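You operate a simulated robot arm through the tools that you are given. There is no shell and no other tool. Be economical: measure what you need, move in short steps, check, and stop when the job is done.

Carry out the task below with a simulated robot arm. There is one attempt and no reset: what you move stays moved.

Task
Marble the pink card in purple and blue at the end tub; stand it in the grey rack there.
Fine: dab, comb and park the comb; dip at least four fifths of the card; sticks back in their pots; leave the other cards clean. Set down upright: what you pick out.
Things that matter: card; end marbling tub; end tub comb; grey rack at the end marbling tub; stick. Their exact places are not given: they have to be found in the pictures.

Only the result counts: the job must be done as asked and must still hold three seconds after the hand-in. Knocking over, shifting, dropping, spilling or breaking anything else fails it.

Robot
A 7-joint arm with a two-finger gripper, on a carriage that runs on a rail from [11, -1503] to [-6, 877] (x, y) and turns from -122 to 210 degrees about z. Base frame: it is fixed where the carriage stands at the start and does not move with it; the origin is on the floor, on the carriage's upright axis, x ahead of it, y to its left, z up; the surface under the hand at the start is at about z = 740. Units: mm, degrees, N and s.
Its first joint turns from -149.0 to 149.0 degrees. Places, roughly: end marbling tub [800, 500, 800]; end tub comb [800, 600, 900]; grey rack at the end marbling tub [900, 300, 700]. Payload 2.45 kg.
Tool frame: the origin (TCP) lies between the finger pads and is the grasp point; the fingertips stand 26 mm ahead of it; z points along the fingers, y is the line along which they close. Largest opening 96 mm; the body of the gripper starts 69 mm behind the TCP.
Orientation is told as [roll, pitch, yaw] about the base's x, y, z axes, in that order, counted from this pose: with the fingers straight down and closing along the base's y, the tool's x points along the base's -x, its y along +y and its z along -z.

Tools
- The arm moves only by the tool send_rows. Its argument "targets" is a list of rows, each an object of numbers (a shift or turn left out is 0, a gripper value left out holds the last): "x", "y", "z": the shift along the base's x, y, z in mm; "rx", "ry", "rz": the turn, a rotation vector about the base's x, y, z in degrees; "gripper": the opening, from 0 (shut) to 1 (fully open). In form: [{"x": .., "y": .., "z": .., "rx": .., "ry": .., "rz": .., "gripper": ..}, ...]. A call has 1 to 10 rows; each row is the pose to reach, as a shift and turn from the pose commanded when the call began. Each row takes 0.2 s and may step no farther than 50 mm and 8.6 degrees from the row before; otherwise, or with a gripper value out of range, the whole call is refused. A pose out of reach is approached as far as the arm can. The call stops where the force on the tool passes 40 N (or 10 N more than at its start, if that is more) or the arm is blocked; 0.2 s more then pass. The fingers move at their own pace and stop on an object; they squeeze with about 41 N. The grip force told is the motor's: it shows also when the fingers shut on nothing. Time passes only in rows, and 0.2 s behind the last, so rows that repeat a pose let the fingers close. It gives the time, the measured TCP pose, the force on the tool (base axes), the opening and the grip force at its end, in the units of the frame above (readings bear some noise), with the torque about the TCP (base axes, N m) and any sound that the robot's microphone picked up, and new pictures: "show" is both (left out), scene, wrist or none.
- Cameras (640 x 400 px; columns grow to the right, rows downward): "scene" is now at [37.7, 189.2, 1604.5]; the picture's right is [0.20, -0.98, 0.00], its down [-0.65, -0.13, -0.75] and it looks along [0.73, 0.15, -0.66] (base axes); focal length 267 px, centre (320, 200). "wrist" rides on the gripper at [82, 3, -98] in the tool frame; the picture's right is [-0.04, 1.00, 0.00], its down [-0.73, -0.03, -0.68] and it looks along [-0.68, -0.03, 0.73] (tool axes); focal length 256 px, centre (320, 200).
- raise_lower(by): slides the trunk up (or, below 0, down) by that many mm; the arm and the scene camera ride with it, the base frame stays. It gives what a move gives, with no picture.
- base_move(legs): drives the robot by 1 to 6 legs, each [ahead, left, turn to the left] in mm, mm and degrees, along the robot's own axes; the way and the turn of a leg run together, so that a leg with both is an arc; at most 1500 mm and 180 degrees a leg. The arm and the cameras ride along, it lands a little off, and it stops where it bumps. It keeps to its track: a leg is cut to what the track allows. It gives what a move gives, and a new picture of the scene camera.
- turn_head(pan, tilt): turns the head with the scene camera to pan (to the left, within 155 degrees either way) and tilt (down, from -29 to 69), counted from straight ahead of the robot. It gives what a move gives, and a new picture of the scene camera.
- pixel_to_xyz(camera, pixels): for up to 12 pixels [column, row] of the newest picture of that camera ("zoom" is the newest enlarged one), the place [x, y, z] in the base frame of the surface seen there, good to about 3 mm. It takes no simulated time.
- inspect(camera, box): a new picture of the part [left, top, right, bottom] of that camera's present view, enlarged. It takes no simulated time.
- job_done(): hands the job in; it is judged then, once.

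Go step by step. Measure first, check grasps and placings, and put right what went wrong. The budget is 80 turns and 260 pictures, counting those below and the enlarged ones. Unless the task says otherwise, let go and move clear before handing in, and close with one line.

The tools are called by a JSON object that holds its "op" and its "data". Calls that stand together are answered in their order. send_rows: Moves the arm, as the interface text tells. Its arguments: {"type":"object","properties":{"targets":{"type":"array"},"show":{"type":"string","enum":["both","scene","wrist","none"]}},"required":["targets"]} The other tools are called the same way: raise_lower (by) slides the trunk up or down; base_move (legs) drives the base; turn_head (pan, tilt) turns the head that bears the scene camera; pixel_to_xyz (camera, pixels) gives the place of the surface under pixels of a picture; inspect (camera, box) takes an enlarged picture of a part of a camera's view; job_done () hands the job in.

At the start:

```text
t: 0.0
ee_pos: [768.8, 492.0, 1151.5]
orientation: [-0.1, 0.0, 0.0]
wrist_force: [-0.3, 0.4, 1.0]
moment: [-0.02, -0.02, -0.01]
finger_gap: 96.2
grasp_force: 0.1
trunk travel left (down, up): [-600.0, 110.0]
robot x, y, heading: [0.6, 0.1, -0.1]
head pan, tilt: [11.4, 41.7]
```

scene: 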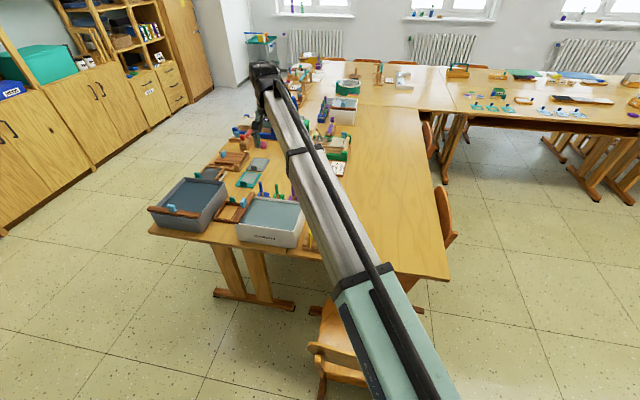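
wrist: 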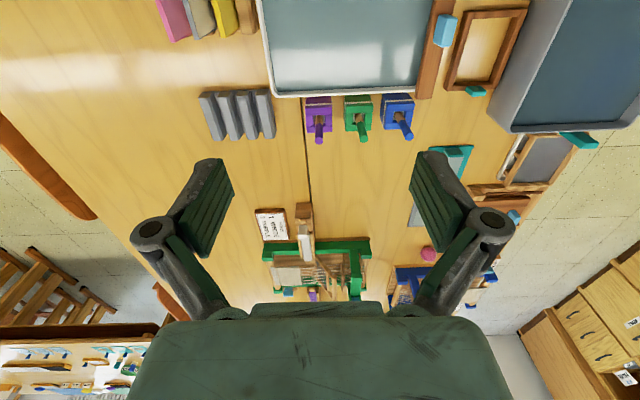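

The wrist picture shows the tub at the top, card slots at (200,15), grey rack at (237,115), and purple/green/blue pots at (320-400,115). I'll enlarge these.

{"op": "inspect", "data": {"camera": "wrist", "box": [140, 0, 460, 200]}}

{"op": "inspect", "data": {"camera": "scene", "box": [140, 120, 360, 260]}}

{"op": "pixel_to_xyz", "data": {"camera": "wrist", "pixels": [[175, 20], [205, 100], [270, 95], [235, 130], [320, 138], [363, 138], [407, 137], [345, 40], [440, 30], [275, 93], [420, 93], [430, 90]]}}

```text
2.00 times, centred on (300, 100) of wrist
```

zoom: 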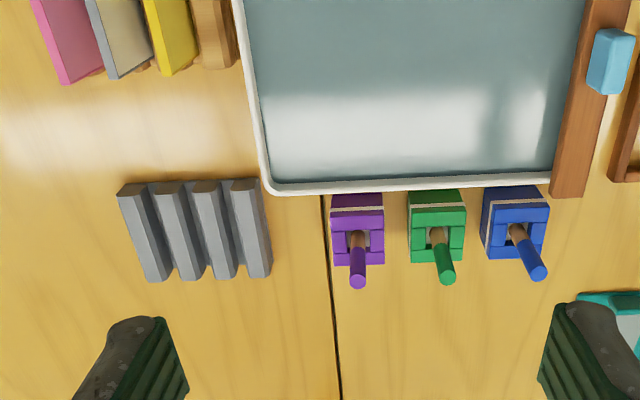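

```text
2.86 times, centred on (250, 190) of scene
```

zoom: 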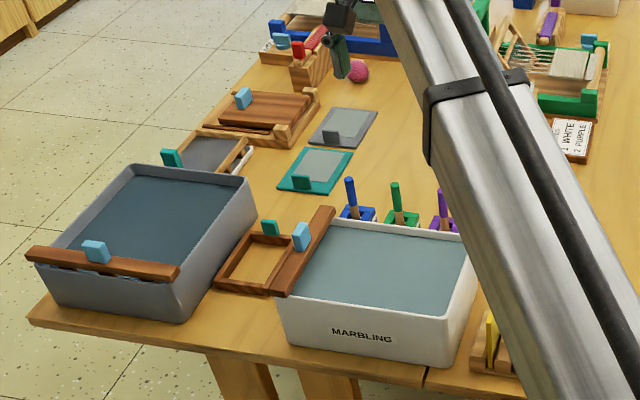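

```text
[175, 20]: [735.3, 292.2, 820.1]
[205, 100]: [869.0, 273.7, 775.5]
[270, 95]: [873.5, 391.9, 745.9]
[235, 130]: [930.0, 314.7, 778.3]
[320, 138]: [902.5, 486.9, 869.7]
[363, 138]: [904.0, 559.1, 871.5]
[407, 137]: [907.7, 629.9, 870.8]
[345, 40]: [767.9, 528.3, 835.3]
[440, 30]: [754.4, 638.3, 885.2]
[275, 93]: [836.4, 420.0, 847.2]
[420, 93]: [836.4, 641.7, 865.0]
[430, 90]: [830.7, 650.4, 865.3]
```

The comb lies on the tub's left rim (y≈650), with its handle at (440,30). I'll pull the hand back and sideways to see the cards and the whole tub.

{"op": "send_rows", "data": {"targets": [{"x": -45, "y": -15}, {"x": -90, "y": -30}, {"x": -135, "y": -45}, {"x": -180, "y": -60}, {"x": -200, "y": -60}, {"x": -200, "y": -60}]}}

```text
t: 1.4
ee_pos: [569.6, 431.8, 1152.5]
orientation: [0.0, 0.0, 0.0]
wrist_force: [0.8, -0.6, -0.3]
moment: [0.04, 0.01, -0.02]
finger_gap: 96.0
grasp_force: 0.0
trunk travel left (down, up): [-600.0, 110.0]
robot x, y, heading: [-2.0, 0.4, 0.1]
head pan, tilt: [11.4, 41.7]
```

scene: 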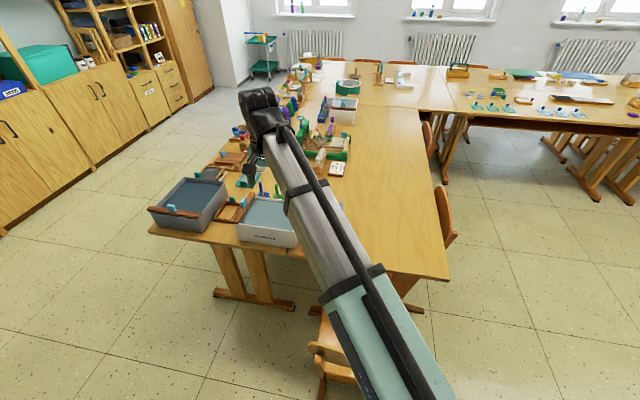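
wrist: 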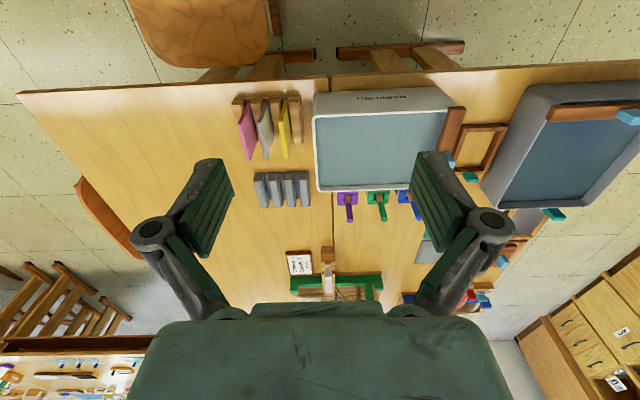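

Everything is now in the wrist view: cards at (245-300,125), tub at (380,150), comb at (450,135). I'll zoom and measure.

{"op": "inspect", "data": {"camera": "wrist", "box": [220, 80, 348, 220]}}

{"op": "inspect", "data": {"camera": "wrist", "box": [310, 80, 480, 230]}}

{"op": "pixel_to_xyz", "data": {"camera": "wrist", "pixels": [[320, 187], [316, 118], [380, 150], [437, 113], [450, 160], [447, 180], [456, 112], [450, 108], [464, 109], [428, 120], [460, 130], [448, 162]]}}

```text
2.86 times, centred on (284, 150) of wrist
```

zoom: 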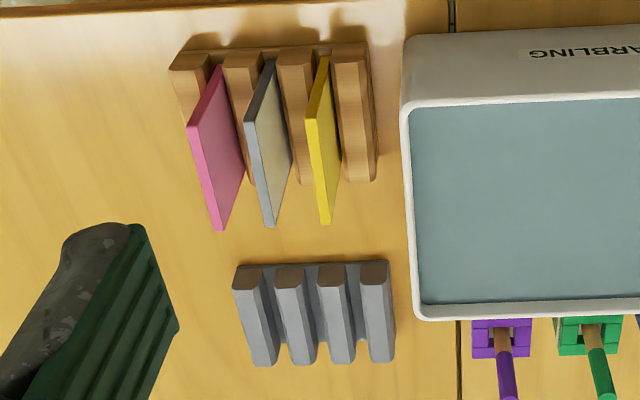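

```text
2.67 times, centred on (395, 155) of wrist
```

zoom: 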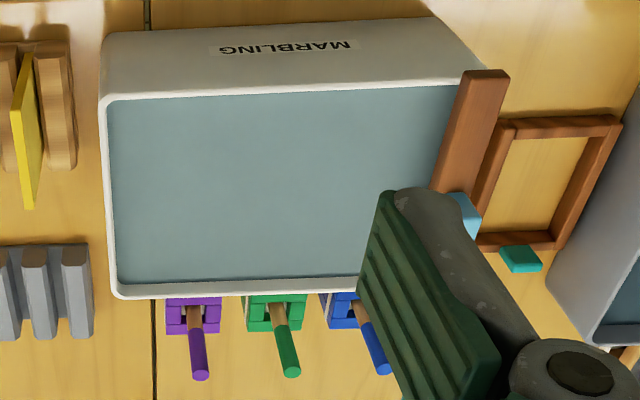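

```text
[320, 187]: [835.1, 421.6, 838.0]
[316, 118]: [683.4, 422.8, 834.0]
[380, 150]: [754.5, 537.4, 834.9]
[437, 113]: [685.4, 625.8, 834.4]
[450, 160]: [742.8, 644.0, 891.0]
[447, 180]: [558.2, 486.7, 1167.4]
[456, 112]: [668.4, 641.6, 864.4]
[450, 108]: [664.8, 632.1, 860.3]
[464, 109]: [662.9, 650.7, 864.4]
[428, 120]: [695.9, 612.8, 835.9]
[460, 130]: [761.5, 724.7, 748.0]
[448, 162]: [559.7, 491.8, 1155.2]
```

Liquid surface is at z≈835, interior x≈683–835, y≈422–635. I'll zoom tighter on the cards and measure them.

{"op": "inspect", "data": {"camera": "wrist", "box": [228, 90, 318, 215]}}

```text
3.20 times, centred on (273, 152) of wrist
```

zoom: 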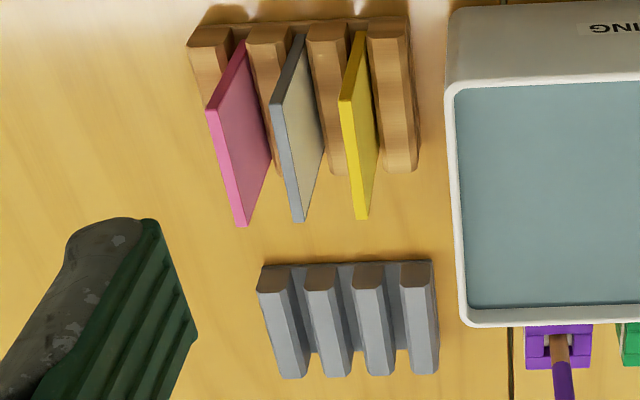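

{"op": "pixel_to_xyz", "data": {"camera": "zoom", "pixels": [[212, 112], [241, 220], [266, 150], [246, 60], [240, 130], [275, 108], [300, 218], [214, 36], [268, 36], [300, 168], [346, 102], [400, 35]]}}

{"op": "pixel_to_xyz", "data": {"camera": "zoom", "pixels": [[278, 280], [322, 280], [368, 278], [414, 276], [294, 370], [334, 372], [378, 370], [422, 368], [305, 335], [350, 330], [395, 330], [220, 250]]}}

```text
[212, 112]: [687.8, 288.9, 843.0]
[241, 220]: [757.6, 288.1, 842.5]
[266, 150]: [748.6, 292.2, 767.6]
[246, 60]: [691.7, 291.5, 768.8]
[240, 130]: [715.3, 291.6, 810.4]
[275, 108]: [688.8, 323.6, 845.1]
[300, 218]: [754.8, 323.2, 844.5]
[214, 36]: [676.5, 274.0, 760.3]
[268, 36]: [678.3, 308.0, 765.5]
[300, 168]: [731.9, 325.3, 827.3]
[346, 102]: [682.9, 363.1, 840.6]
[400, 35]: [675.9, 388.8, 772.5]
```

```text
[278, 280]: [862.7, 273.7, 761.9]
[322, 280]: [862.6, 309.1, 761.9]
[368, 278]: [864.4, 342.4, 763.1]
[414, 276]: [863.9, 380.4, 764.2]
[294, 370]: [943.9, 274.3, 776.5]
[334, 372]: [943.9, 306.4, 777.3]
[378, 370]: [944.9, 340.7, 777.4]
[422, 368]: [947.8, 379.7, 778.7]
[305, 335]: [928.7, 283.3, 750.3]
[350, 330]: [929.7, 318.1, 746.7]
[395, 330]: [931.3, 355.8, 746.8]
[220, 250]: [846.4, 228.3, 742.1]
```

Pink card: y≈290, x 687–758, top z≈844. Rack slots are at y≈291/325/360, x 862–946. Next I'll get a close view of the sticks and comb.

{"op": "send_rows", "data": {"targets": [{"x": 40, "y": 25, "z": -10}, {"x": 80, "y": 50, "z": -30}, {"x": 110, "y": 80, "z": -60}, {"x": 130, "y": 110, "z": -90}, {"x": 140, "y": 130, "z": -120}, {"x": 140, "y": 140, "z": -140}, {"x": 140, "y": 140, "z": -140}], "show": "wrist"}}

```text
refused: row 2 steps farther than a row can; nothing moved
```

{"op": "send_rows", "data": {"targets": [{"x": 30, "y": 25, "z": -20}, {"x": 60, "y": 50, "z": -40}, {"x": 85, "y": 75, "z": -65}, {"x": 110, "y": 100, "z": -90}, {"x": 130, "y": 125, "z": -115}, {"x": 140, "y": 140, "z": -140}, {"x": 140, "y": 140, "z": -140}], "show": "wrist"}}

```text
t: 3.0
ee_pos: [710.1, 570.2, 1015.4]
orientation: [0.1, 0.0, 0.0]
wrist_force: [0.7, -0.5, -1.0]
moment: [-0.02, -0.01, -0.02]
finger_gap: 96.0
grasp_force: 0.0
trunk travel left (down, up): [-600.0, 110.0]
robot x, y, heading: [3.5, 0.0, -0.1]
head pan, tilt: [11.4, 41.7]
```

wrist: 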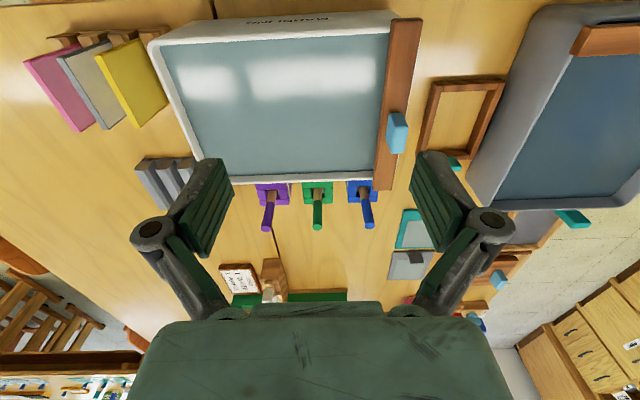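

{"op": "inspect", "data": {"camera": "wrist", "box": [240, 165, 400, 265]}}

{"op": "pixel_to_xyz", "data": {"camera": "zoom", "pixels": [[108, 245], [115, 180], [128, 120], [308, 248], [308, 180], [308, 115], [513, 245], [500, 180], [482, 115], [70, 140], [440, 130], [590, 80]]}}

{"op": "inspect", "data": {"camera": "wrist", "box": [340, 0, 440, 200]}}

{"op": "pixel_to_xyz", "data": {"camera": "wrist", "pixels": [[393, 22], [420, 22], [378, 188], [392, 189], [397, 120], [388, 148], [405, 152], [404, 135], [398, 60], [382, 175], [385, 115], [407, 115]]}}

```text
4.00 times, centred on (320, 215) of wrist
```

zoom: 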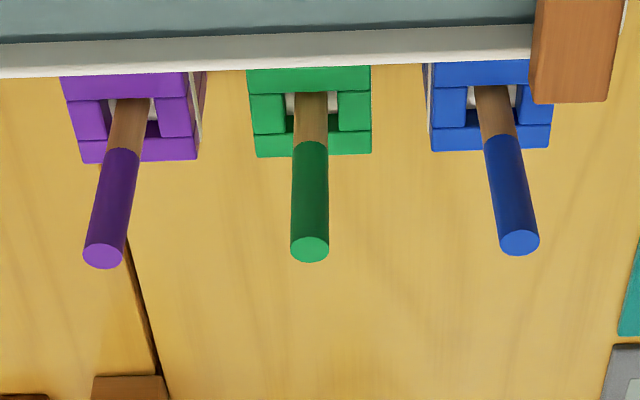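

```text
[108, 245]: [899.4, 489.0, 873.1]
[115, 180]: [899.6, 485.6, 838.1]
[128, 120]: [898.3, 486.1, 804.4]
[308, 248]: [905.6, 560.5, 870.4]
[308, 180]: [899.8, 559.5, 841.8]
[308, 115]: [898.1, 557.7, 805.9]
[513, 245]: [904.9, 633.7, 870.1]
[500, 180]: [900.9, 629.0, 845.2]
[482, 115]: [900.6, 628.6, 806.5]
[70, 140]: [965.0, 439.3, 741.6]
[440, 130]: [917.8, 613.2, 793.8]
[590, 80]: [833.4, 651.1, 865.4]
```

```text
2.00 times, centred on (390, 100) of wrist
```

zoom: 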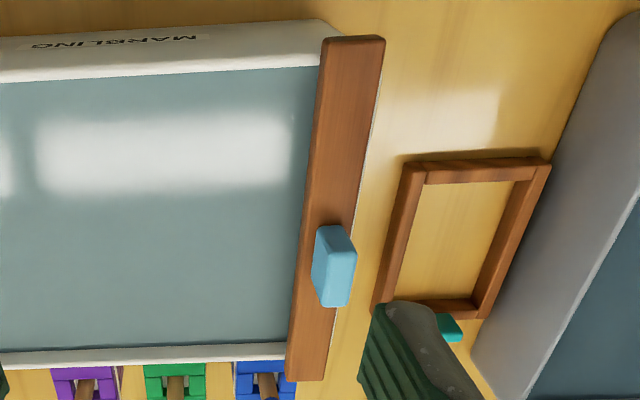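

```text
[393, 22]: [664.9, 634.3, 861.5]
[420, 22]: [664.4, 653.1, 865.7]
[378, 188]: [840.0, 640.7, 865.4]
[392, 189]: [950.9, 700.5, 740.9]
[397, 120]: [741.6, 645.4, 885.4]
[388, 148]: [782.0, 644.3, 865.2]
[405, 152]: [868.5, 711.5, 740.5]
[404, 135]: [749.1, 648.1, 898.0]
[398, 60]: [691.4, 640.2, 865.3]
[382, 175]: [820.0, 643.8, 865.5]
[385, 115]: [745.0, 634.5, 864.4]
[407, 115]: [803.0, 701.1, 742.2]
```

Sticks stand upright at x≈904: purple y≈487, green 559, blue 631, tops z≈872. They're beyond the 980 mm reach from here, so I'll shift the arm right, then drive the carriage left ~455.

{"op": "send_rows", "data": {"targets": [{"y": -45, "z": 20}, {"y": -90, "z": 40}, {"y": -135, "z": 60}, {"y": -180, "z": 60}, {"y": -225, "z": 60}, {"y": -270, "z": 60}, {"y": -315, "z": 60}, {"y": -360, "z": 60}, {"y": -400, "z": 60}], "show": "none"}}

{"op": "base_move", "data": {"legs": [[0, 455, 0]]}}

```text
t: 5.0
ee_pos: [711.6, 169.4, 1075.4]
orientation: [0.0, 0.0, 0.0]
wrist_force: [0.8, -0.5, 0.1]
moment: [-0.04, 0.02, 0.0]
finger_gap: 95.8
grasp_force: 0.1
trunk travel left (down, up): [-600.0, 110.0]
robot x, y, heading: [-2.0, 5.1, -0.1]
head pan, tilt: [11.4, 41.7]
```

```text
t: 7.7
ee_pos: [707.5, 627.4, 1074.5]
orientation: [-0.1, 0.0, 0.7]
wrist_force: [-0.2, 0.3, -0.3]
moment: [-0.02, 0.0, -0.01]
finger_gap: 96.1
grasp_force: 0.1
trunk travel left (down, up): [-600.0, 110.0]
robot x, y, heading: [-1.8, 449.7, 0.7]
head pan, tilt: [11.4, 41.7]
```

scene: 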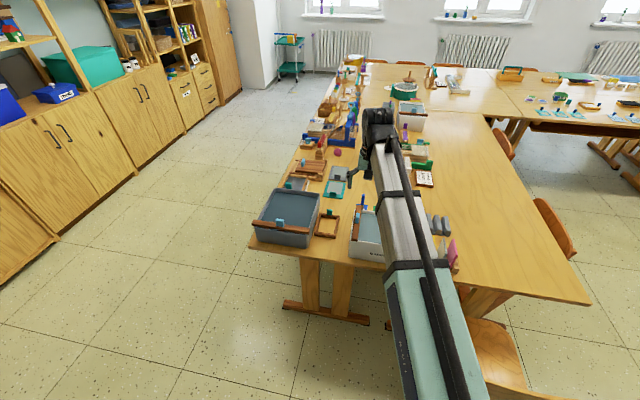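

Base is at y≈450. Moving above the purple stick (904, 487) at z≈985 with the fingers half open.

{"op": "send_rows", "data": {"targets": [{"x": 33, "y": -23, "z": -14, "rz": -0.7, "gripper": 0.5}, {"x": 65, "y": -47, "z": -28, "rz": -0.7}, {"x": 98, "y": -70, "z": -42, "rz": -0.7}, {"x": 131, "y": -93, "z": -56, "rz": -0.7}, {"x": 163, "y": -117, "z": -70, "rz": -0.7}, {"x": 196, "y": -140, "z": -89, "rz": -0.7}, {"x": 196, "y": -140, "z": -89, "rz": -0.7}]}}

```text
t: 9.3
ee_pos: [903.2, 486.9, 986.4]
orientation: [0.0, 0.0, -0.1]
wrist_force: [1.0, -0.4, -0.4]
moment: [0.01, 0.03, 0.01]
finger_gap: 48.0
grasp_force: 0.1
trunk travel left (down, up): [-600.0, 110.0]
robot x, y, heading: [-2.8, 451.0, 0.6]
head pan, tilt: [11.4, 41.7]
```

scene: 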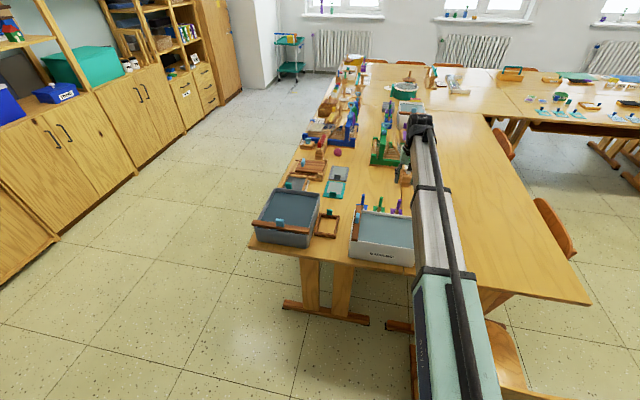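
wrist: 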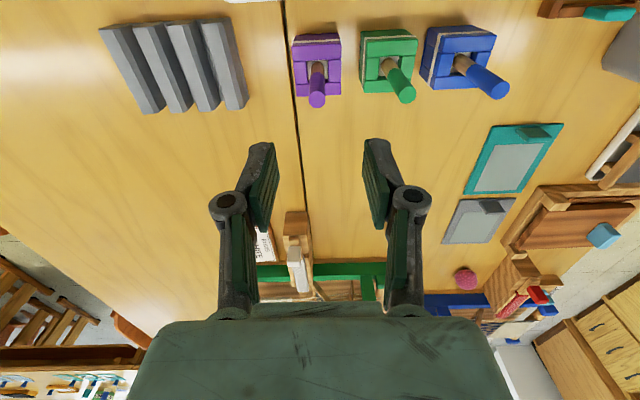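

{"op": "pixel_to_xyz", "data": {"camera": "wrist", "pixels": [[317, 101], [317, 85], [406, 95], [497, 91], [317, 70], [297, 90], [340, 90], [296, 215], [296, 260], [310, 270]]}}

```text
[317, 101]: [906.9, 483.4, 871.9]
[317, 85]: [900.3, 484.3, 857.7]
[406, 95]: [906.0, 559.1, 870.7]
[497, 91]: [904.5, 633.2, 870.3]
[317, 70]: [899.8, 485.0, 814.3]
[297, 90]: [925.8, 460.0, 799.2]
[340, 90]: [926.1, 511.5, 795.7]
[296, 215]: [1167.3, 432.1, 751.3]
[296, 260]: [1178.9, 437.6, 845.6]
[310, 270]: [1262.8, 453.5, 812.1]
```

Stick centre ≈ (904.5, 485.3), pot top z≈797. Descending to z≈852 and closing.

{"op": "send_rows", "data": {"targets": [{"x": 1, "y": -1.5, "z": -45}, {"x": 1, "y": -1.5, "z": -90}, {"x": 1, "y": -1.5, "z": -120}, {"x": 1, "y": -1.5, "z": -134}, {"x": 1, "y": -1.5, "z": -134}, {"x": 1, "y": -1.5, "z": -134, "gripper": 0}, {"x": 1, "y": -1.5, "z": -134, "gripper": 0}, {"x": 1, "y": -1.5, "z": -134, "gripper": 0}], "show": "wrist"}}

```text
t: 11.1
ee_pos: [902.4, 486.3, 851.6]
orientation: [0.0, 0.0, -0.1]
wrist_force: [0.2, 0.0, 0.4]
moment: [-0.03, 0.02, 0.0]
finger_gap: 11.8
grasp_force: 38.9
trunk travel left (down, up): [-600.0, 110.0]
robot x, y, heading: [-4.9, 446.7, 0.6]
head pan, tilt: [11.4, 41.7]
```

wrist: 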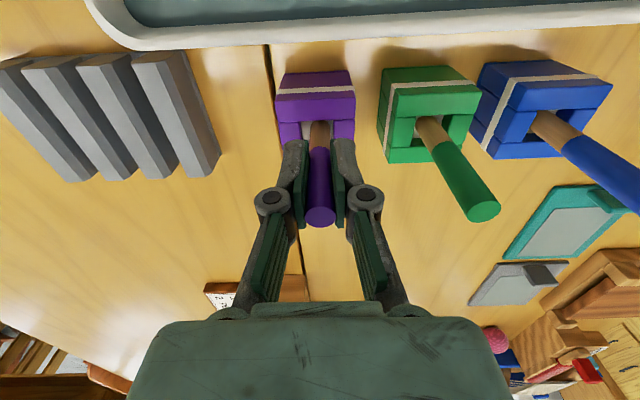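

The purple stick is gripped (gap 11.8 mm). Lifting straight up 130 mm.

{"op": "send_rows", "data": {"targets": [{"z": 30}, {"z": 65}, {"z": 100}, {"z": 130}, {"z": 130}], "show": "both"}}

{"op": "inspect", "data": {"camera": "wrist", "box": [260, 60, 380, 240]}}

```text
t: 12.3
ee_pos: [902.6, 487.6, 981.3]
orientation: [0.0, 0.0, 0.0]
wrist_force: [0.0, 1.1, 1.0]
moment: [-0.02, 0.03, 0.01]
finger_gap: 11.6
grasp_force: 38.3
trunk travel left (down, up): [-600.0, 110.0]
robot x, y, heading: [-2.5, 447.2, 0.7]
head pan, tilt: [11.4, 41.7]
```

scene: 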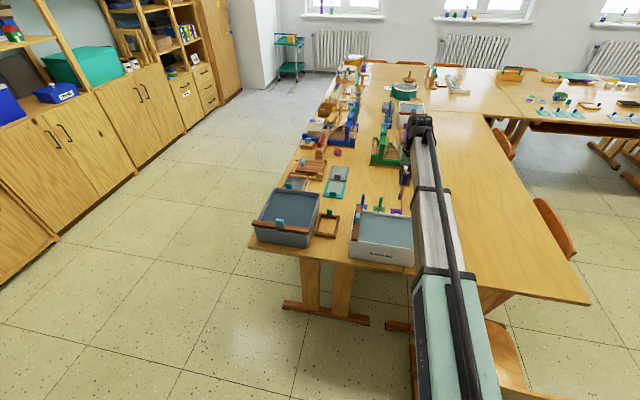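
wrist: 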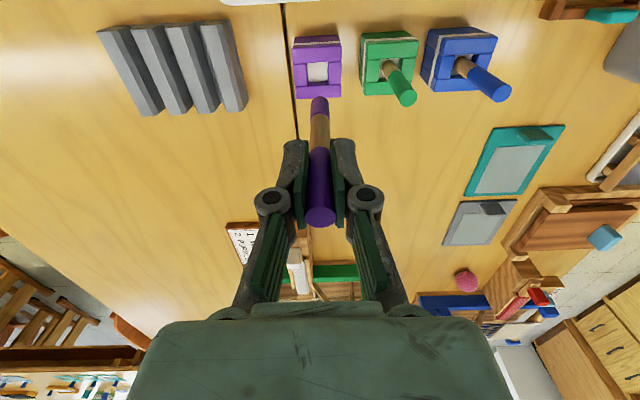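

```text
2.22 times, centred on (320, 150) of wrist
```

zoom: 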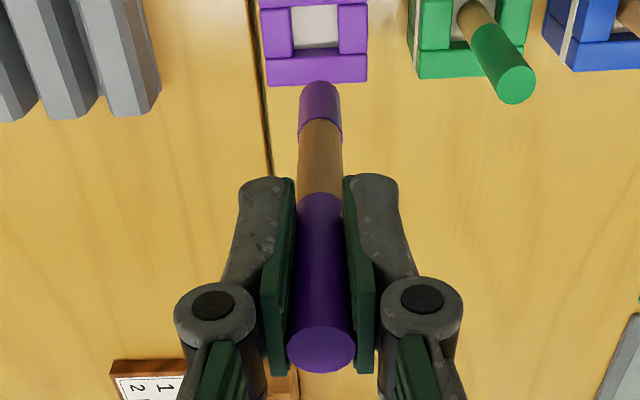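

{"op": "pixel_to_xyz", "data": {"camera": "wrist", "pixels": [[319, 97], [319, 100], [319, 105], [319, 112], [319, 130], [319, 215], [317, 70], [460, 65]]}}

```text
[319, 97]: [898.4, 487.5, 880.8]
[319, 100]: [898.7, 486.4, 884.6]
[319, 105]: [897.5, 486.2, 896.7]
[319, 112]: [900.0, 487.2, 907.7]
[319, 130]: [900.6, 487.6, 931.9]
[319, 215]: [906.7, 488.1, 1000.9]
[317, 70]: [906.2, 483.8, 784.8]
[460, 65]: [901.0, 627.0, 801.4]
```

The stick's tip is 102 mm below the TCP. I'll carry it over the tub and dab at (760, 485), with the tip ~6 mm below the surface.

{"op": "send_rows", "data": {"targets": [{"x": -48}, {"x": -96}, {"x": -143}, {"x": -143, "z": -30}, {"x": -143, "z": -50}, {"x": -143, "z": -50}, {"x": -143, "z": -50}, {"x": -143, "z": -30}, {"x": -143, "z": 0}], "show": "both"}}

{"op": "inspect", "data": {"camera": "scene", "box": [330, 190, 430, 270]}}

```text
t: 14.3
ee_pos: [761.4, 487.5, 981.5]
orientation: [-0.1, 0.0, -0.1]
wrist_force: [0.5, -0.9, 0.9]
moment: [-0.02, 0.0, 0.01]
finger_gap: 11.5
grasp_force: 39.1
trunk travel left (down, up): [-600.0, 110.0]
robot x, y, heading: [-4.5, 446.1, 0.7]
head pan, tilt: [11.4, 41.7]
```

scene: 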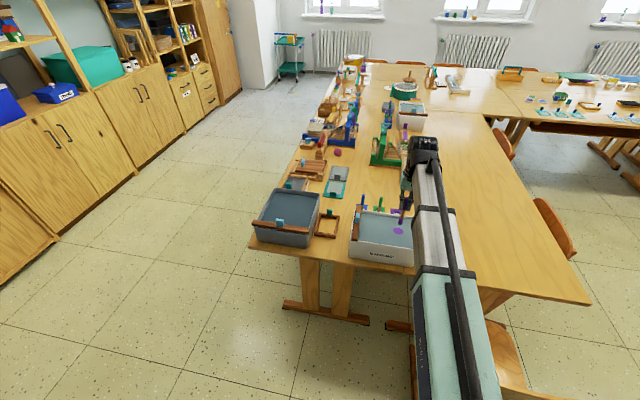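
wrist: 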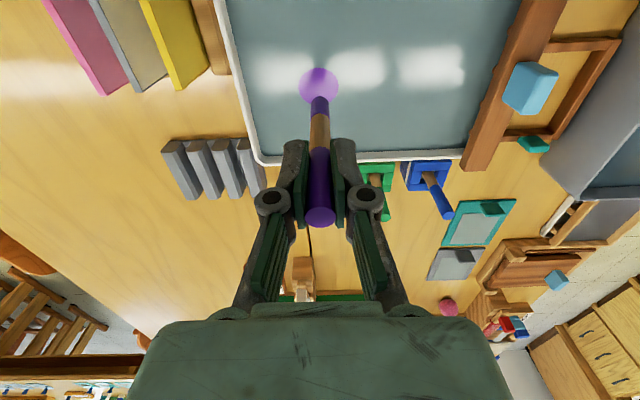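

```text
5.00 times, centred on (380, 230) of scene
```

zoom: 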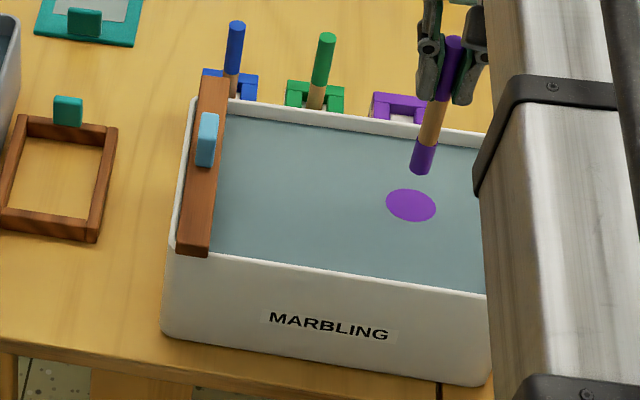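

A purple blot appeared. Returning the stick to its pot along the same path.

{"op": "send_rows", "data": {"targets": [{"x": 48}, {"x": 96}, {"x": 143}, {"x": 143}, {"x": 143, "z": -40}, {"x": 143, "z": -80}, {"x": 143, "z": -110}, {"x": 143, "z": -128}, {"x": 143, "z": -128}], "show": "wrist"}}

```text
t: 16.3
ee_pos: [903.1, 486.3, 854.2]
orientation: [0.0, 0.0, 0.0]
wrist_force: [-0.3, 0.2, 0.2]
moment: [0.01, -0.01, 0.03]
finger_gap: 11.9
grasp_force: 38.6
trunk travel left (down, up): [-600.0, 110.0]
robot x, y, heading: [-3.7, 448.9, 0.4]
head pan, tilt: [11.4, 41.7]
```

wrist: 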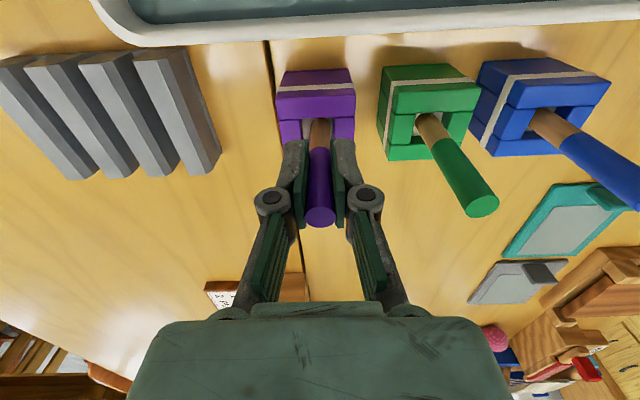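

It's back in the pot. I'll release, rise, and move over the blue stick (y≈631.5).

{"op": "send_rows", "data": {"targets": [{"z": -1, "gripper": 0.4}, {"z": -1, "gripper": 0.4}, {"z": 45}, {"z": 90}, {"z": 130}, {"y": 48, "z": 130}, {"y": 96, "z": 130}, {"x": 1, "y": 145, "z": 130}, {"x": 1, "y": 145, "z": 130}], "show": "wrist"}}

{"op": "inspect", "data": {"camera": "wrist", "box": [160, 0, 440, 175]}}

{"op": "pixel_to_xyz", "data": {"camera": "zoom", "pixels": [[361, 227], [361, 200], [361, 165], [325, 200], [400, 200], [20, 228]]}}

```text
t: 18.3
ee_pos: [905.1, 633.1, 985.1]
orientation: [0.0, 0.0, -0.1]
wrist_force: [0.4, -0.4, 0.0]
moment: [-0.02, 0.0, 0.01]
finger_gap: 38.7
grasp_force: 0.0
trunk travel left (down, up): [-600.0, 110.0]
robot x, y, heading: [-4.4, 452.7, 0.9]
head pan, tilt: [11.4, 41.7]
```

wrist: 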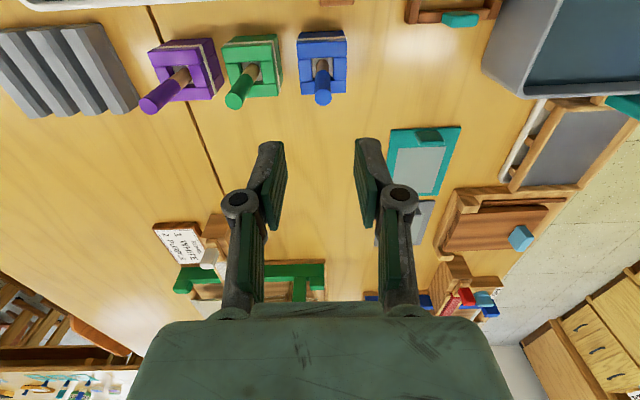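

```text
2.29 times, centred on (300, 88) of wrist
```

zoom: 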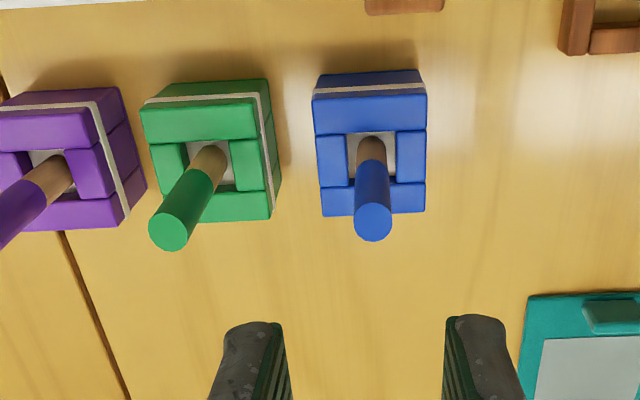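

```text
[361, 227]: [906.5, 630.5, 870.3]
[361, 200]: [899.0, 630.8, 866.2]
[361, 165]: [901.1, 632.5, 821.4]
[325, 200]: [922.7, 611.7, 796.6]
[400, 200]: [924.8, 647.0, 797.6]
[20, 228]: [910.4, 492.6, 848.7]
```

Blue stick is centred under the hand. Descending, gripping, lifting.

{"op": "send_rows", "data": {"targets": [{"z": -45}, {"z": -90}, {"z": -120}, {"z": -133}, {"z": -133}, {"z": -133, "gripper": 0}, {"z": -133, "gripper": 0}, {"z": -133, "gripper": 0}], "show": "wrist"}}

{"op": "send_rows", "data": {"targets": [{"z": 30}, {"z": 65}, {"z": 100}, {"z": 130}, {"z": 130}], "show": "wrist"}}

{"op": "pixel_to_xyz", "data": {"camera": "wrist", "pixels": [[319, 96], [319, 99], [319, 103], [319, 115], [319, 215]]}}

```text
t: 20.1
ee_pos: [903.5, 631.0, 852.0]
orientation: [0.0, 0.0, -0.1]
wrist_force: [0.2, -0.2, -0.5]
moment: [0.0, 0.01, 0.03]
finger_gap: 11.6
grasp_force: 38.8
trunk travel left (down, up): [-600.0, 110.0]
robot x, y, heading: [-2.6, 445.8, 0.7]
head pan, tilt: [11.4, 41.7]
```

wrist: 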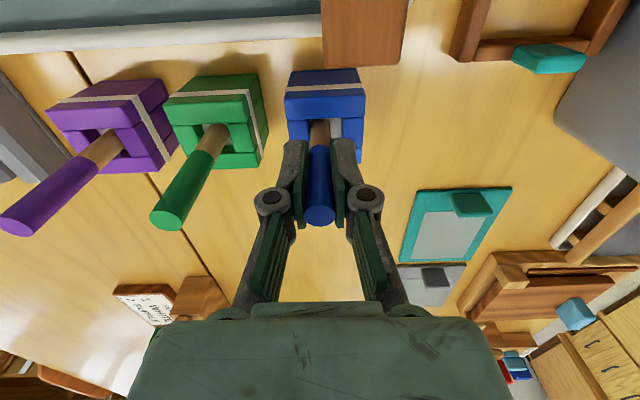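

```text
t: 21.3
ee_pos: [902.9, 628.7, 982.1]
orientation: [-0.1, 0.1, -0.1]
wrist_force: [-0.2, -0.4, -1.2]
moment: [0.02, 0.02, 0.06]
finger_gap: 11.5
grasp_force: 38.4
trunk travel left (down, up): [-600.0, 110.0]
robot x, y, heading: [-1.8, 445.7, 0.6]
head pan, tilt: [11.4, 41.7]
```

wrist: 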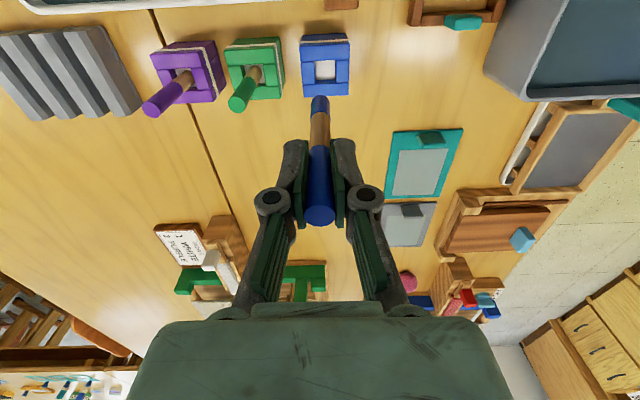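

```text
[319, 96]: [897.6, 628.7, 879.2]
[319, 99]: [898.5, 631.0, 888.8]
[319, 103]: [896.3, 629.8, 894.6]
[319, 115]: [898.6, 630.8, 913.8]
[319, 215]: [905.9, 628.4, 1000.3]
```

Same geometry. Dabbing blue at (760, 560).

{"op": "send_rows", "data": {"targets": [{"x": -36, "y": -18, "z": 5}, {"x": -72, "y": -36, "z": 5}, {"x": -108, "y": -54, "z": 5}, {"x": -143, "y": -70, "z": 0}, {"x": -143, "y": -70, "z": -30}, {"x": -143, "y": -70, "z": -51}, {"x": -143, "y": -70, "z": -51}, {"x": -143, "y": -70, "z": -51}, {"x": -143, "y": -70, "z": -20}, {"x": -143, "y": -70, "z": 5}], "show": "both"}}

{"op": "inspect", "data": {"camera": "scene", "box": [330, 190, 430, 270]}}

```text
t: 23.5
ee_pos: [762.7, 560.9, 986.8]
orientation: [0.0, 0.1, -0.1]
wrist_force: [0.0, -0.4, 0.5]
moment: [-0.02, -0.02, -0.01]
finger_gap: 11.4
grasp_force: 38.8
trunk travel left (down, up): [-600.0, 110.0]
robot x, y, heading: [-4.4, 449.1, 0.7]
head pan, tilt: [11.4, 41.7]
```

scene: 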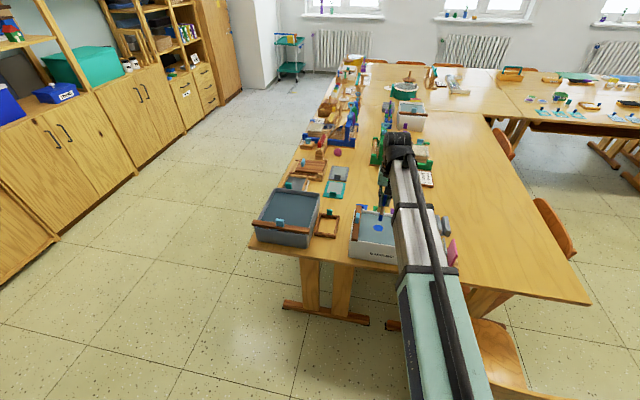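
wrist: 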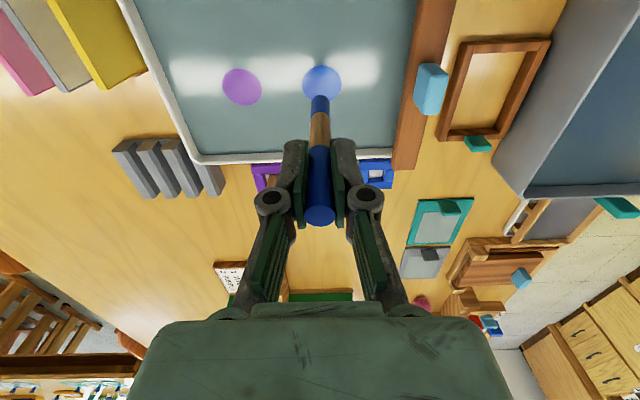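

```text
5.00 times, centred on (380, 230) of scene
```

zoom: 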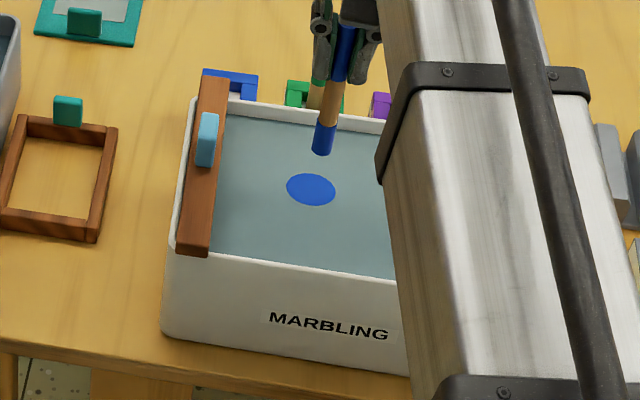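

Both colours are on the surface. Returning the blue stick.

{"op": "send_rows", "data": {"targets": [{"x": 35, "y": 18}, {"x": 71, "y": 36}, {"x": 107, "y": 54}, {"x": 143, "y": 70}, {"x": 143, "y": 70}, {"x": 143, "y": 70, "z": -40}, {"x": 143, "y": 70, "z": -80}, {"x": 143, "y": 70, "z": -115}, {"x": 143, "y": 70, "z": -133}, {"x": 143, "y": 70, "z": -133}], "show": "wrist"}}

```text
t: 25.7
ee_pos: [903.3, 629.6, 853.4]
orientation: [0.0, 0.0, -0.1]
wrist_force: [0.3, 0.0, -0.6]
moment: [-0.01, -0.02, 0.0]
finger_gap: 11.8
grasp_force: 38.2
trunk travel left (down, up): [-600.0, 110.0]
robot x, y, heading: [-4.8, 446.1, 0.6]
head pan, tilt: [11.4, 41.7]
```

wrist: 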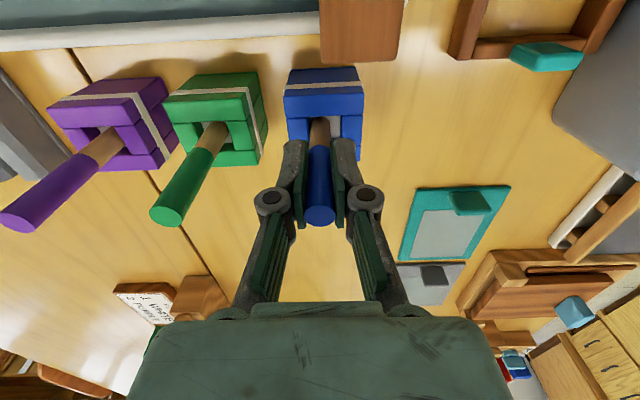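

Releasing, rising and pulling back to look at the comb.

{"op": "send_rows", "data": {"targets": [{"gripper": 0.4}, {"gripper": 0.4}, {"z": 45}, {"z": 90}, {"z": 135}, {"x": -49, "z": 135}, {"x": -98, "z": 135}, {"x": -147, "z": 135}, {"x": -196, "z": 135}, {"x": -245, "z": 135}], "show": "wrist"}}

{"op": "inspect", "data": {"camera": "wrist", "box": [230, 0, 410, 200]}}

```text
t: 27.9
ee_pos: [656.5, 631.4, 988.8]
orientation: [-0.1, -0.1, -0.2]
wrist_force: [-0.2, 0.1, 0.1]
moment: [0.01, 0.03, 0.01]
finger_gap: 38.4
grasp_force: 0.1
trunk travel left (down, up): [-600.0, 110.0]
robot x, y, heading: [-5.0, 449.1, 0.8]
head pan, tilt: [11.4, 41.7]
```

wrist: 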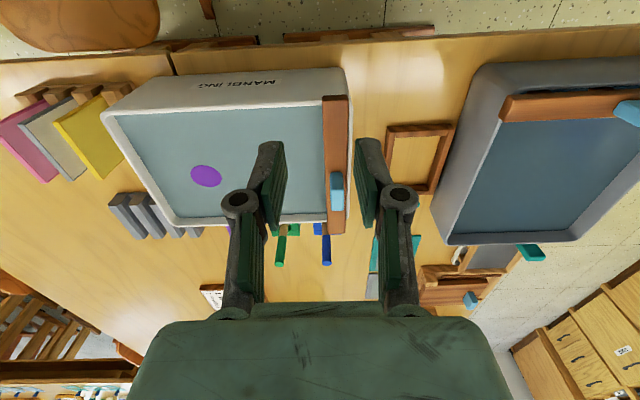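

```text
2.00 times, centred on (320, 100) of wrist
```

zoom: 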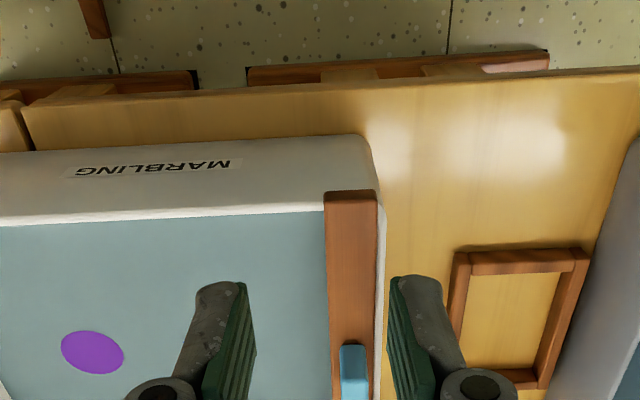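

{"op": "inspect", "data": {"camera": "wrist", "box": [295, 80, 375, 250]}}

{"op": "pixel_to_xyz", "data": {"camera": "wrist", "pixels": [[331, 172], [341, 174], [331, 185], [341, 185], [337, 205], [331, 210], [343, 210], [337, 180], [337, 190], [328, 150], [350, 150], [337, 228]]}}

{"op": "inspect", "data": {"camera": "scene", "box": [340, 195, 400, 265]}}

```text
2.35 times, centred on (335, 165) of wrist
```

zoom: 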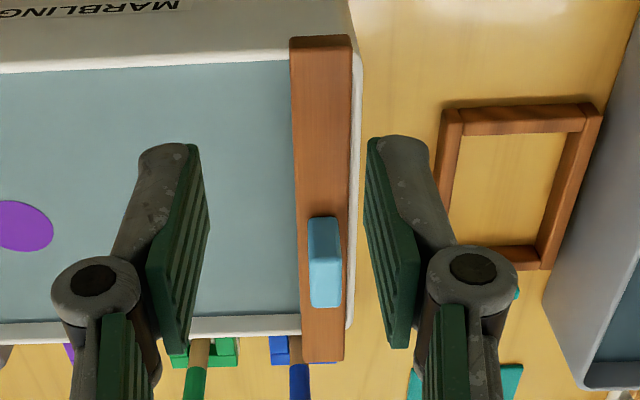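

```text
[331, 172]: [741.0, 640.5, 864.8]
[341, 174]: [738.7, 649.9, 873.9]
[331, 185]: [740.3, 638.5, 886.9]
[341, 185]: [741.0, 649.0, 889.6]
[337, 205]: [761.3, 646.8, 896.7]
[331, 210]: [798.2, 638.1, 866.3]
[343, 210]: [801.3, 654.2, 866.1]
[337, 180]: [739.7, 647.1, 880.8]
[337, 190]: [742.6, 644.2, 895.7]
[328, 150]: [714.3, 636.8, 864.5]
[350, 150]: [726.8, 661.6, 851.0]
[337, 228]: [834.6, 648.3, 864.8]
```

```text
5.71 times, centred on (370, 230) of scene
```

zoom: 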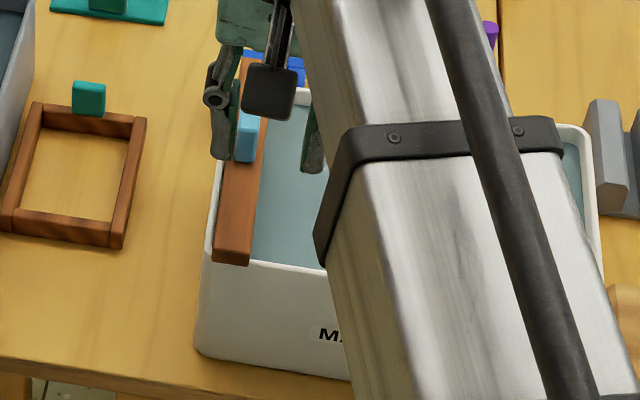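

Handle spans x 740–770, y 639–651, z 865–897; bar sits on the rims (z≈851). Moving over and gripping at (755, 645, 896).

{"op": "send_rows", "data": {"targets": [{"x": 45, "y": 7, "rz": 0.1}, {"x": 90, "y": 14}, {"x": 98.5, "y": 14}, {"x": 98.5, "y": 14, "z": -40}, {"x": 98.5, "y": 14, "z": -75}, {"x": 98.5, "y": 14, "z": -92}, {"x": 98.5, "y": 14, "z": -92}], "show": "wrist"}}

```text
t: 29.5
ee_pos: [758.8, 644.2, 892.9]
orientation: [0.1, 0.1, -0.2]
wrist_force: [-0.5, -0.3, -0.6]
moment: [0.02, 0.03, 0.02]
finger_gap: 38.2
grasp_force: 0.2
trunk travel left (down, up): [-600.0, 110.0]
robot x, y, heading: [-5.2, 447.4, 0.1]
head pan, tilt: [11.4, 41.7]
```

wrist: 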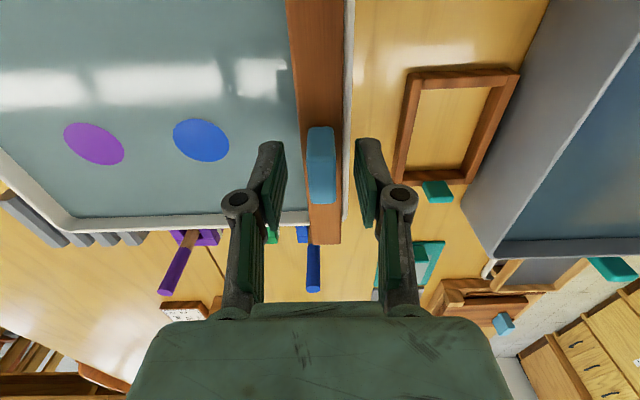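

Handle (320,165) is between the fingers. Closing, then lifting 60 mm to see the teeth.

{"op": "send_rows", "data": {"targets": [{"z": 2, "gripper": 0}, {"z": 2, "gripper": 0}, {"z": 2, "gripper": 0}, {"z": 15}, {"z": 35}, {"z": 60}, {"z": 80}, {"z": 80}]}}

{"op": "inspect", "data": {"camera": "scene", "box": [330, 175, 420, 265]}}

{"op": "inspect", "data": {"camera": "wrist", "box": [220, 40, 420, 240]}}

```text
t: 31.3
ee_pos: [756.8, 645.0, 976.9]
orientation: [-0.1, 0.0, -0.1]
wrist_force: [-0.3, 0.6, -0.1]
moment: [0.0, -0.01, 0.01]
finger_gap: 0.0
grasp_force: 28.6
trunk travel left (down, up): [-600.0, 110.0]
robot x, y, heading: [-2.3, 448.2, 0.8]
head pan, tilt: [11.4, 41.7]
```

scene: 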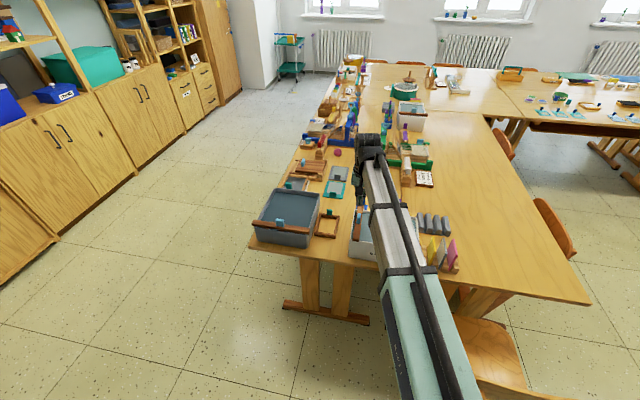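
wrist: 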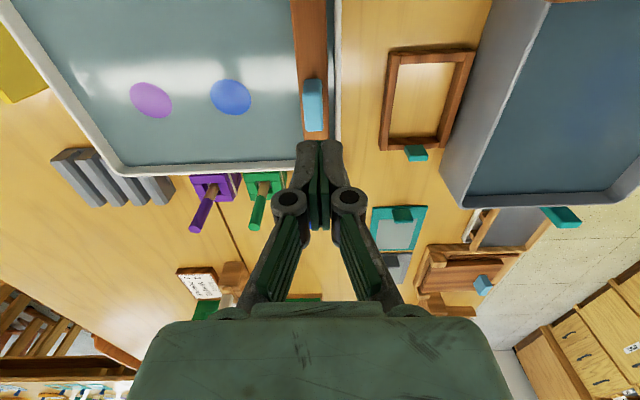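

```text
4.44 times, centred on (375, 220) of scene
```

zoom: 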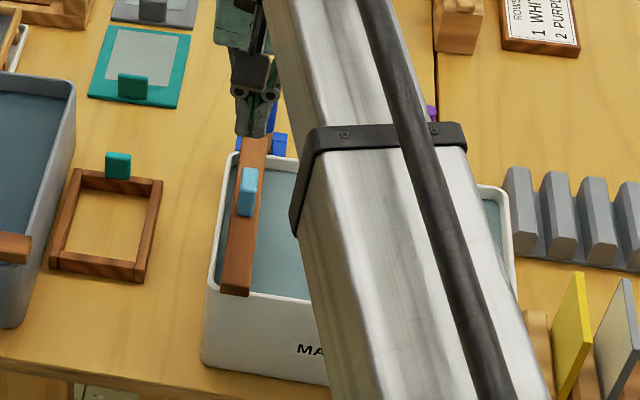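

```text
2.00 times, centred on (320, 140) of wrist
```

zoom: 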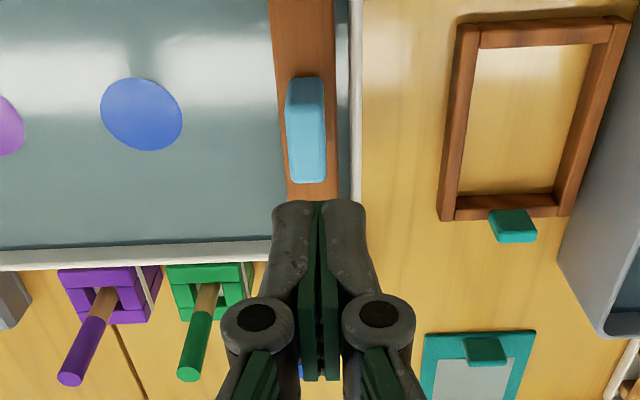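

The fingers closed on nothing; the comb may have been missed or squeezed out. Re-measuring the handle.

{"op": "pixel_to_xyz", "data": {"camera": "zoom", "pixels": [[291, 100], [318, 95], [296, 170], [322, 165], [306, 90], [306, 130], [306, 175], [290, 190], [330, 190], [340, 60], [355, 100], [275, 50]]}}

{"op": "pixel_to_xyz", "data": {"camera": "wrist", "pixels": [[295, 10], [322, 10], [313, 100], [310, 132], [325, 134], [335, 100]]}}

```text
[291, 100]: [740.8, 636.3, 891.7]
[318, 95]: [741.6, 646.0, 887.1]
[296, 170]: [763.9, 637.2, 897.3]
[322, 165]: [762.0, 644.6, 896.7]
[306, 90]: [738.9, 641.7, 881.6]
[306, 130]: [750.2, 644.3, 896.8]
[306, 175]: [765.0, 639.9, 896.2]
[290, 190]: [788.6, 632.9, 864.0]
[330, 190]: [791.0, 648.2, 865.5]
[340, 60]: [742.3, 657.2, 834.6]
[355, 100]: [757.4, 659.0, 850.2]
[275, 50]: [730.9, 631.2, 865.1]
```

```text
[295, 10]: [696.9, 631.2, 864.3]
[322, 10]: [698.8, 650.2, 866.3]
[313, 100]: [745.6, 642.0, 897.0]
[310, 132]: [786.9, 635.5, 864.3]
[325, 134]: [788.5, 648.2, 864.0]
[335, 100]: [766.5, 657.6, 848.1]
```

The comb moved only ~3 mm (handle now at y≈641.5, x 740–767). I'll regrip, slightly lower and centred, and check before lifting.

{"op": "send_rows", "data": {"targets": [{"x": -3, "y": -3, "gripper": 0.35}, {"x": -3, "y": -3, "z": -40}, {"x": -3, "y": -3, "z": -70}, {"x": -3, "y": -3, "z": -85}, {"x": -3, "y": -3, "z": -85}, {"x": -3, "y": -3, "z": -85}, {"x": -3, "y": -3, "z": -85, "gripper": 0}, {"x": -3, "y": -3, "z": -85, "gripper": 0}, {"x": -3, "y": -3, "z": -85, "gripper": 0}], "show": "wrist"}}

{"op": "inspect", "data": {"camera": "wrist", "box": [240, 90, 400, 250]}}

```text
t: 33.3
ee_pos: [754.4, 643.7, 891.6]
orientation: [0.0, -0.1, -0.1]
wrist_force: [0.5, 0.3, 2.6]
moment: [0.03, -0.05, 0.85]
finger_gap: 13.6
grasp_force: 40.2
trunk travel left (down, up): [-600.0, 110.0]
robot x, y, heading: [-4.0, 444.8, 0.7]
head pan, tilt: [11.4, 41.7]
```

wrist: 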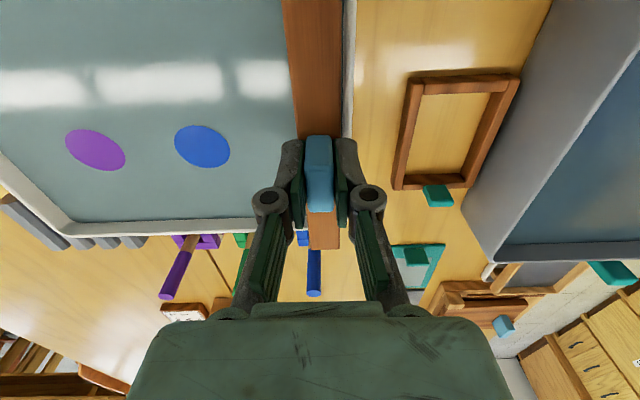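

```text
2.50 times, centred on (320, 170) of wrist
```

zoom: 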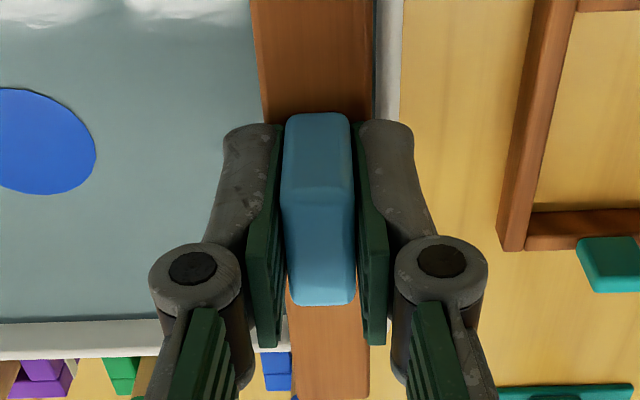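

Gripped with gap 13.6, but a 0.85 N·m twist about z shows. Lifting a little, slowly, to see whether it frees itself.

{"op": "send_rows", "data": {"targets": [{"z": 2}, {"z": 4}, {"z": 6}, {"z": 6}], "show": "wrist"}}

{"op": "inspect", "data": {"camera": "wrist", "box": [240, 90, 400, 250]}}

```text
t: 34.3
ee_pos: [755.4, 643.5, 895.6]
orientation: [-0.1, 0.2, -0.1]
wrist_force: [-8.1, -0.2, -31.7]
moment: [0.03, 0.26, 0.94]
finger_gap: 13.8
grasp_force: 40.2
trunk travel left (down, up): [-600.0, 110.0]
robot x, y, heading: [-4.1, 447.4, 0.6]
head pan, tilt: [11.4, 41.7]
```

wrist: 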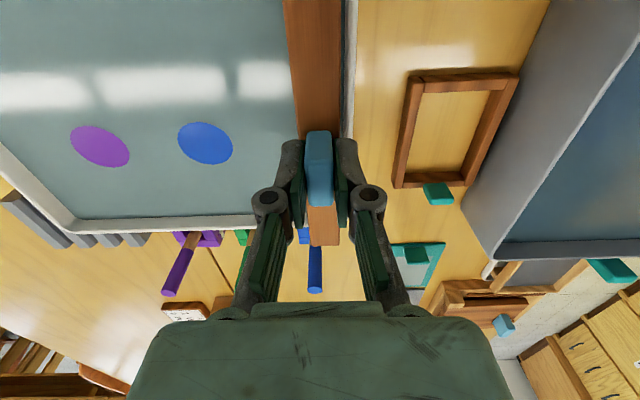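

```text
2.50 times, centred on (320, 170) of wrist
```

zoom: 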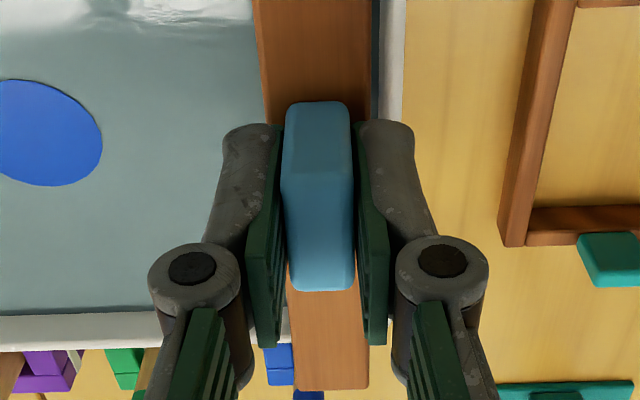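

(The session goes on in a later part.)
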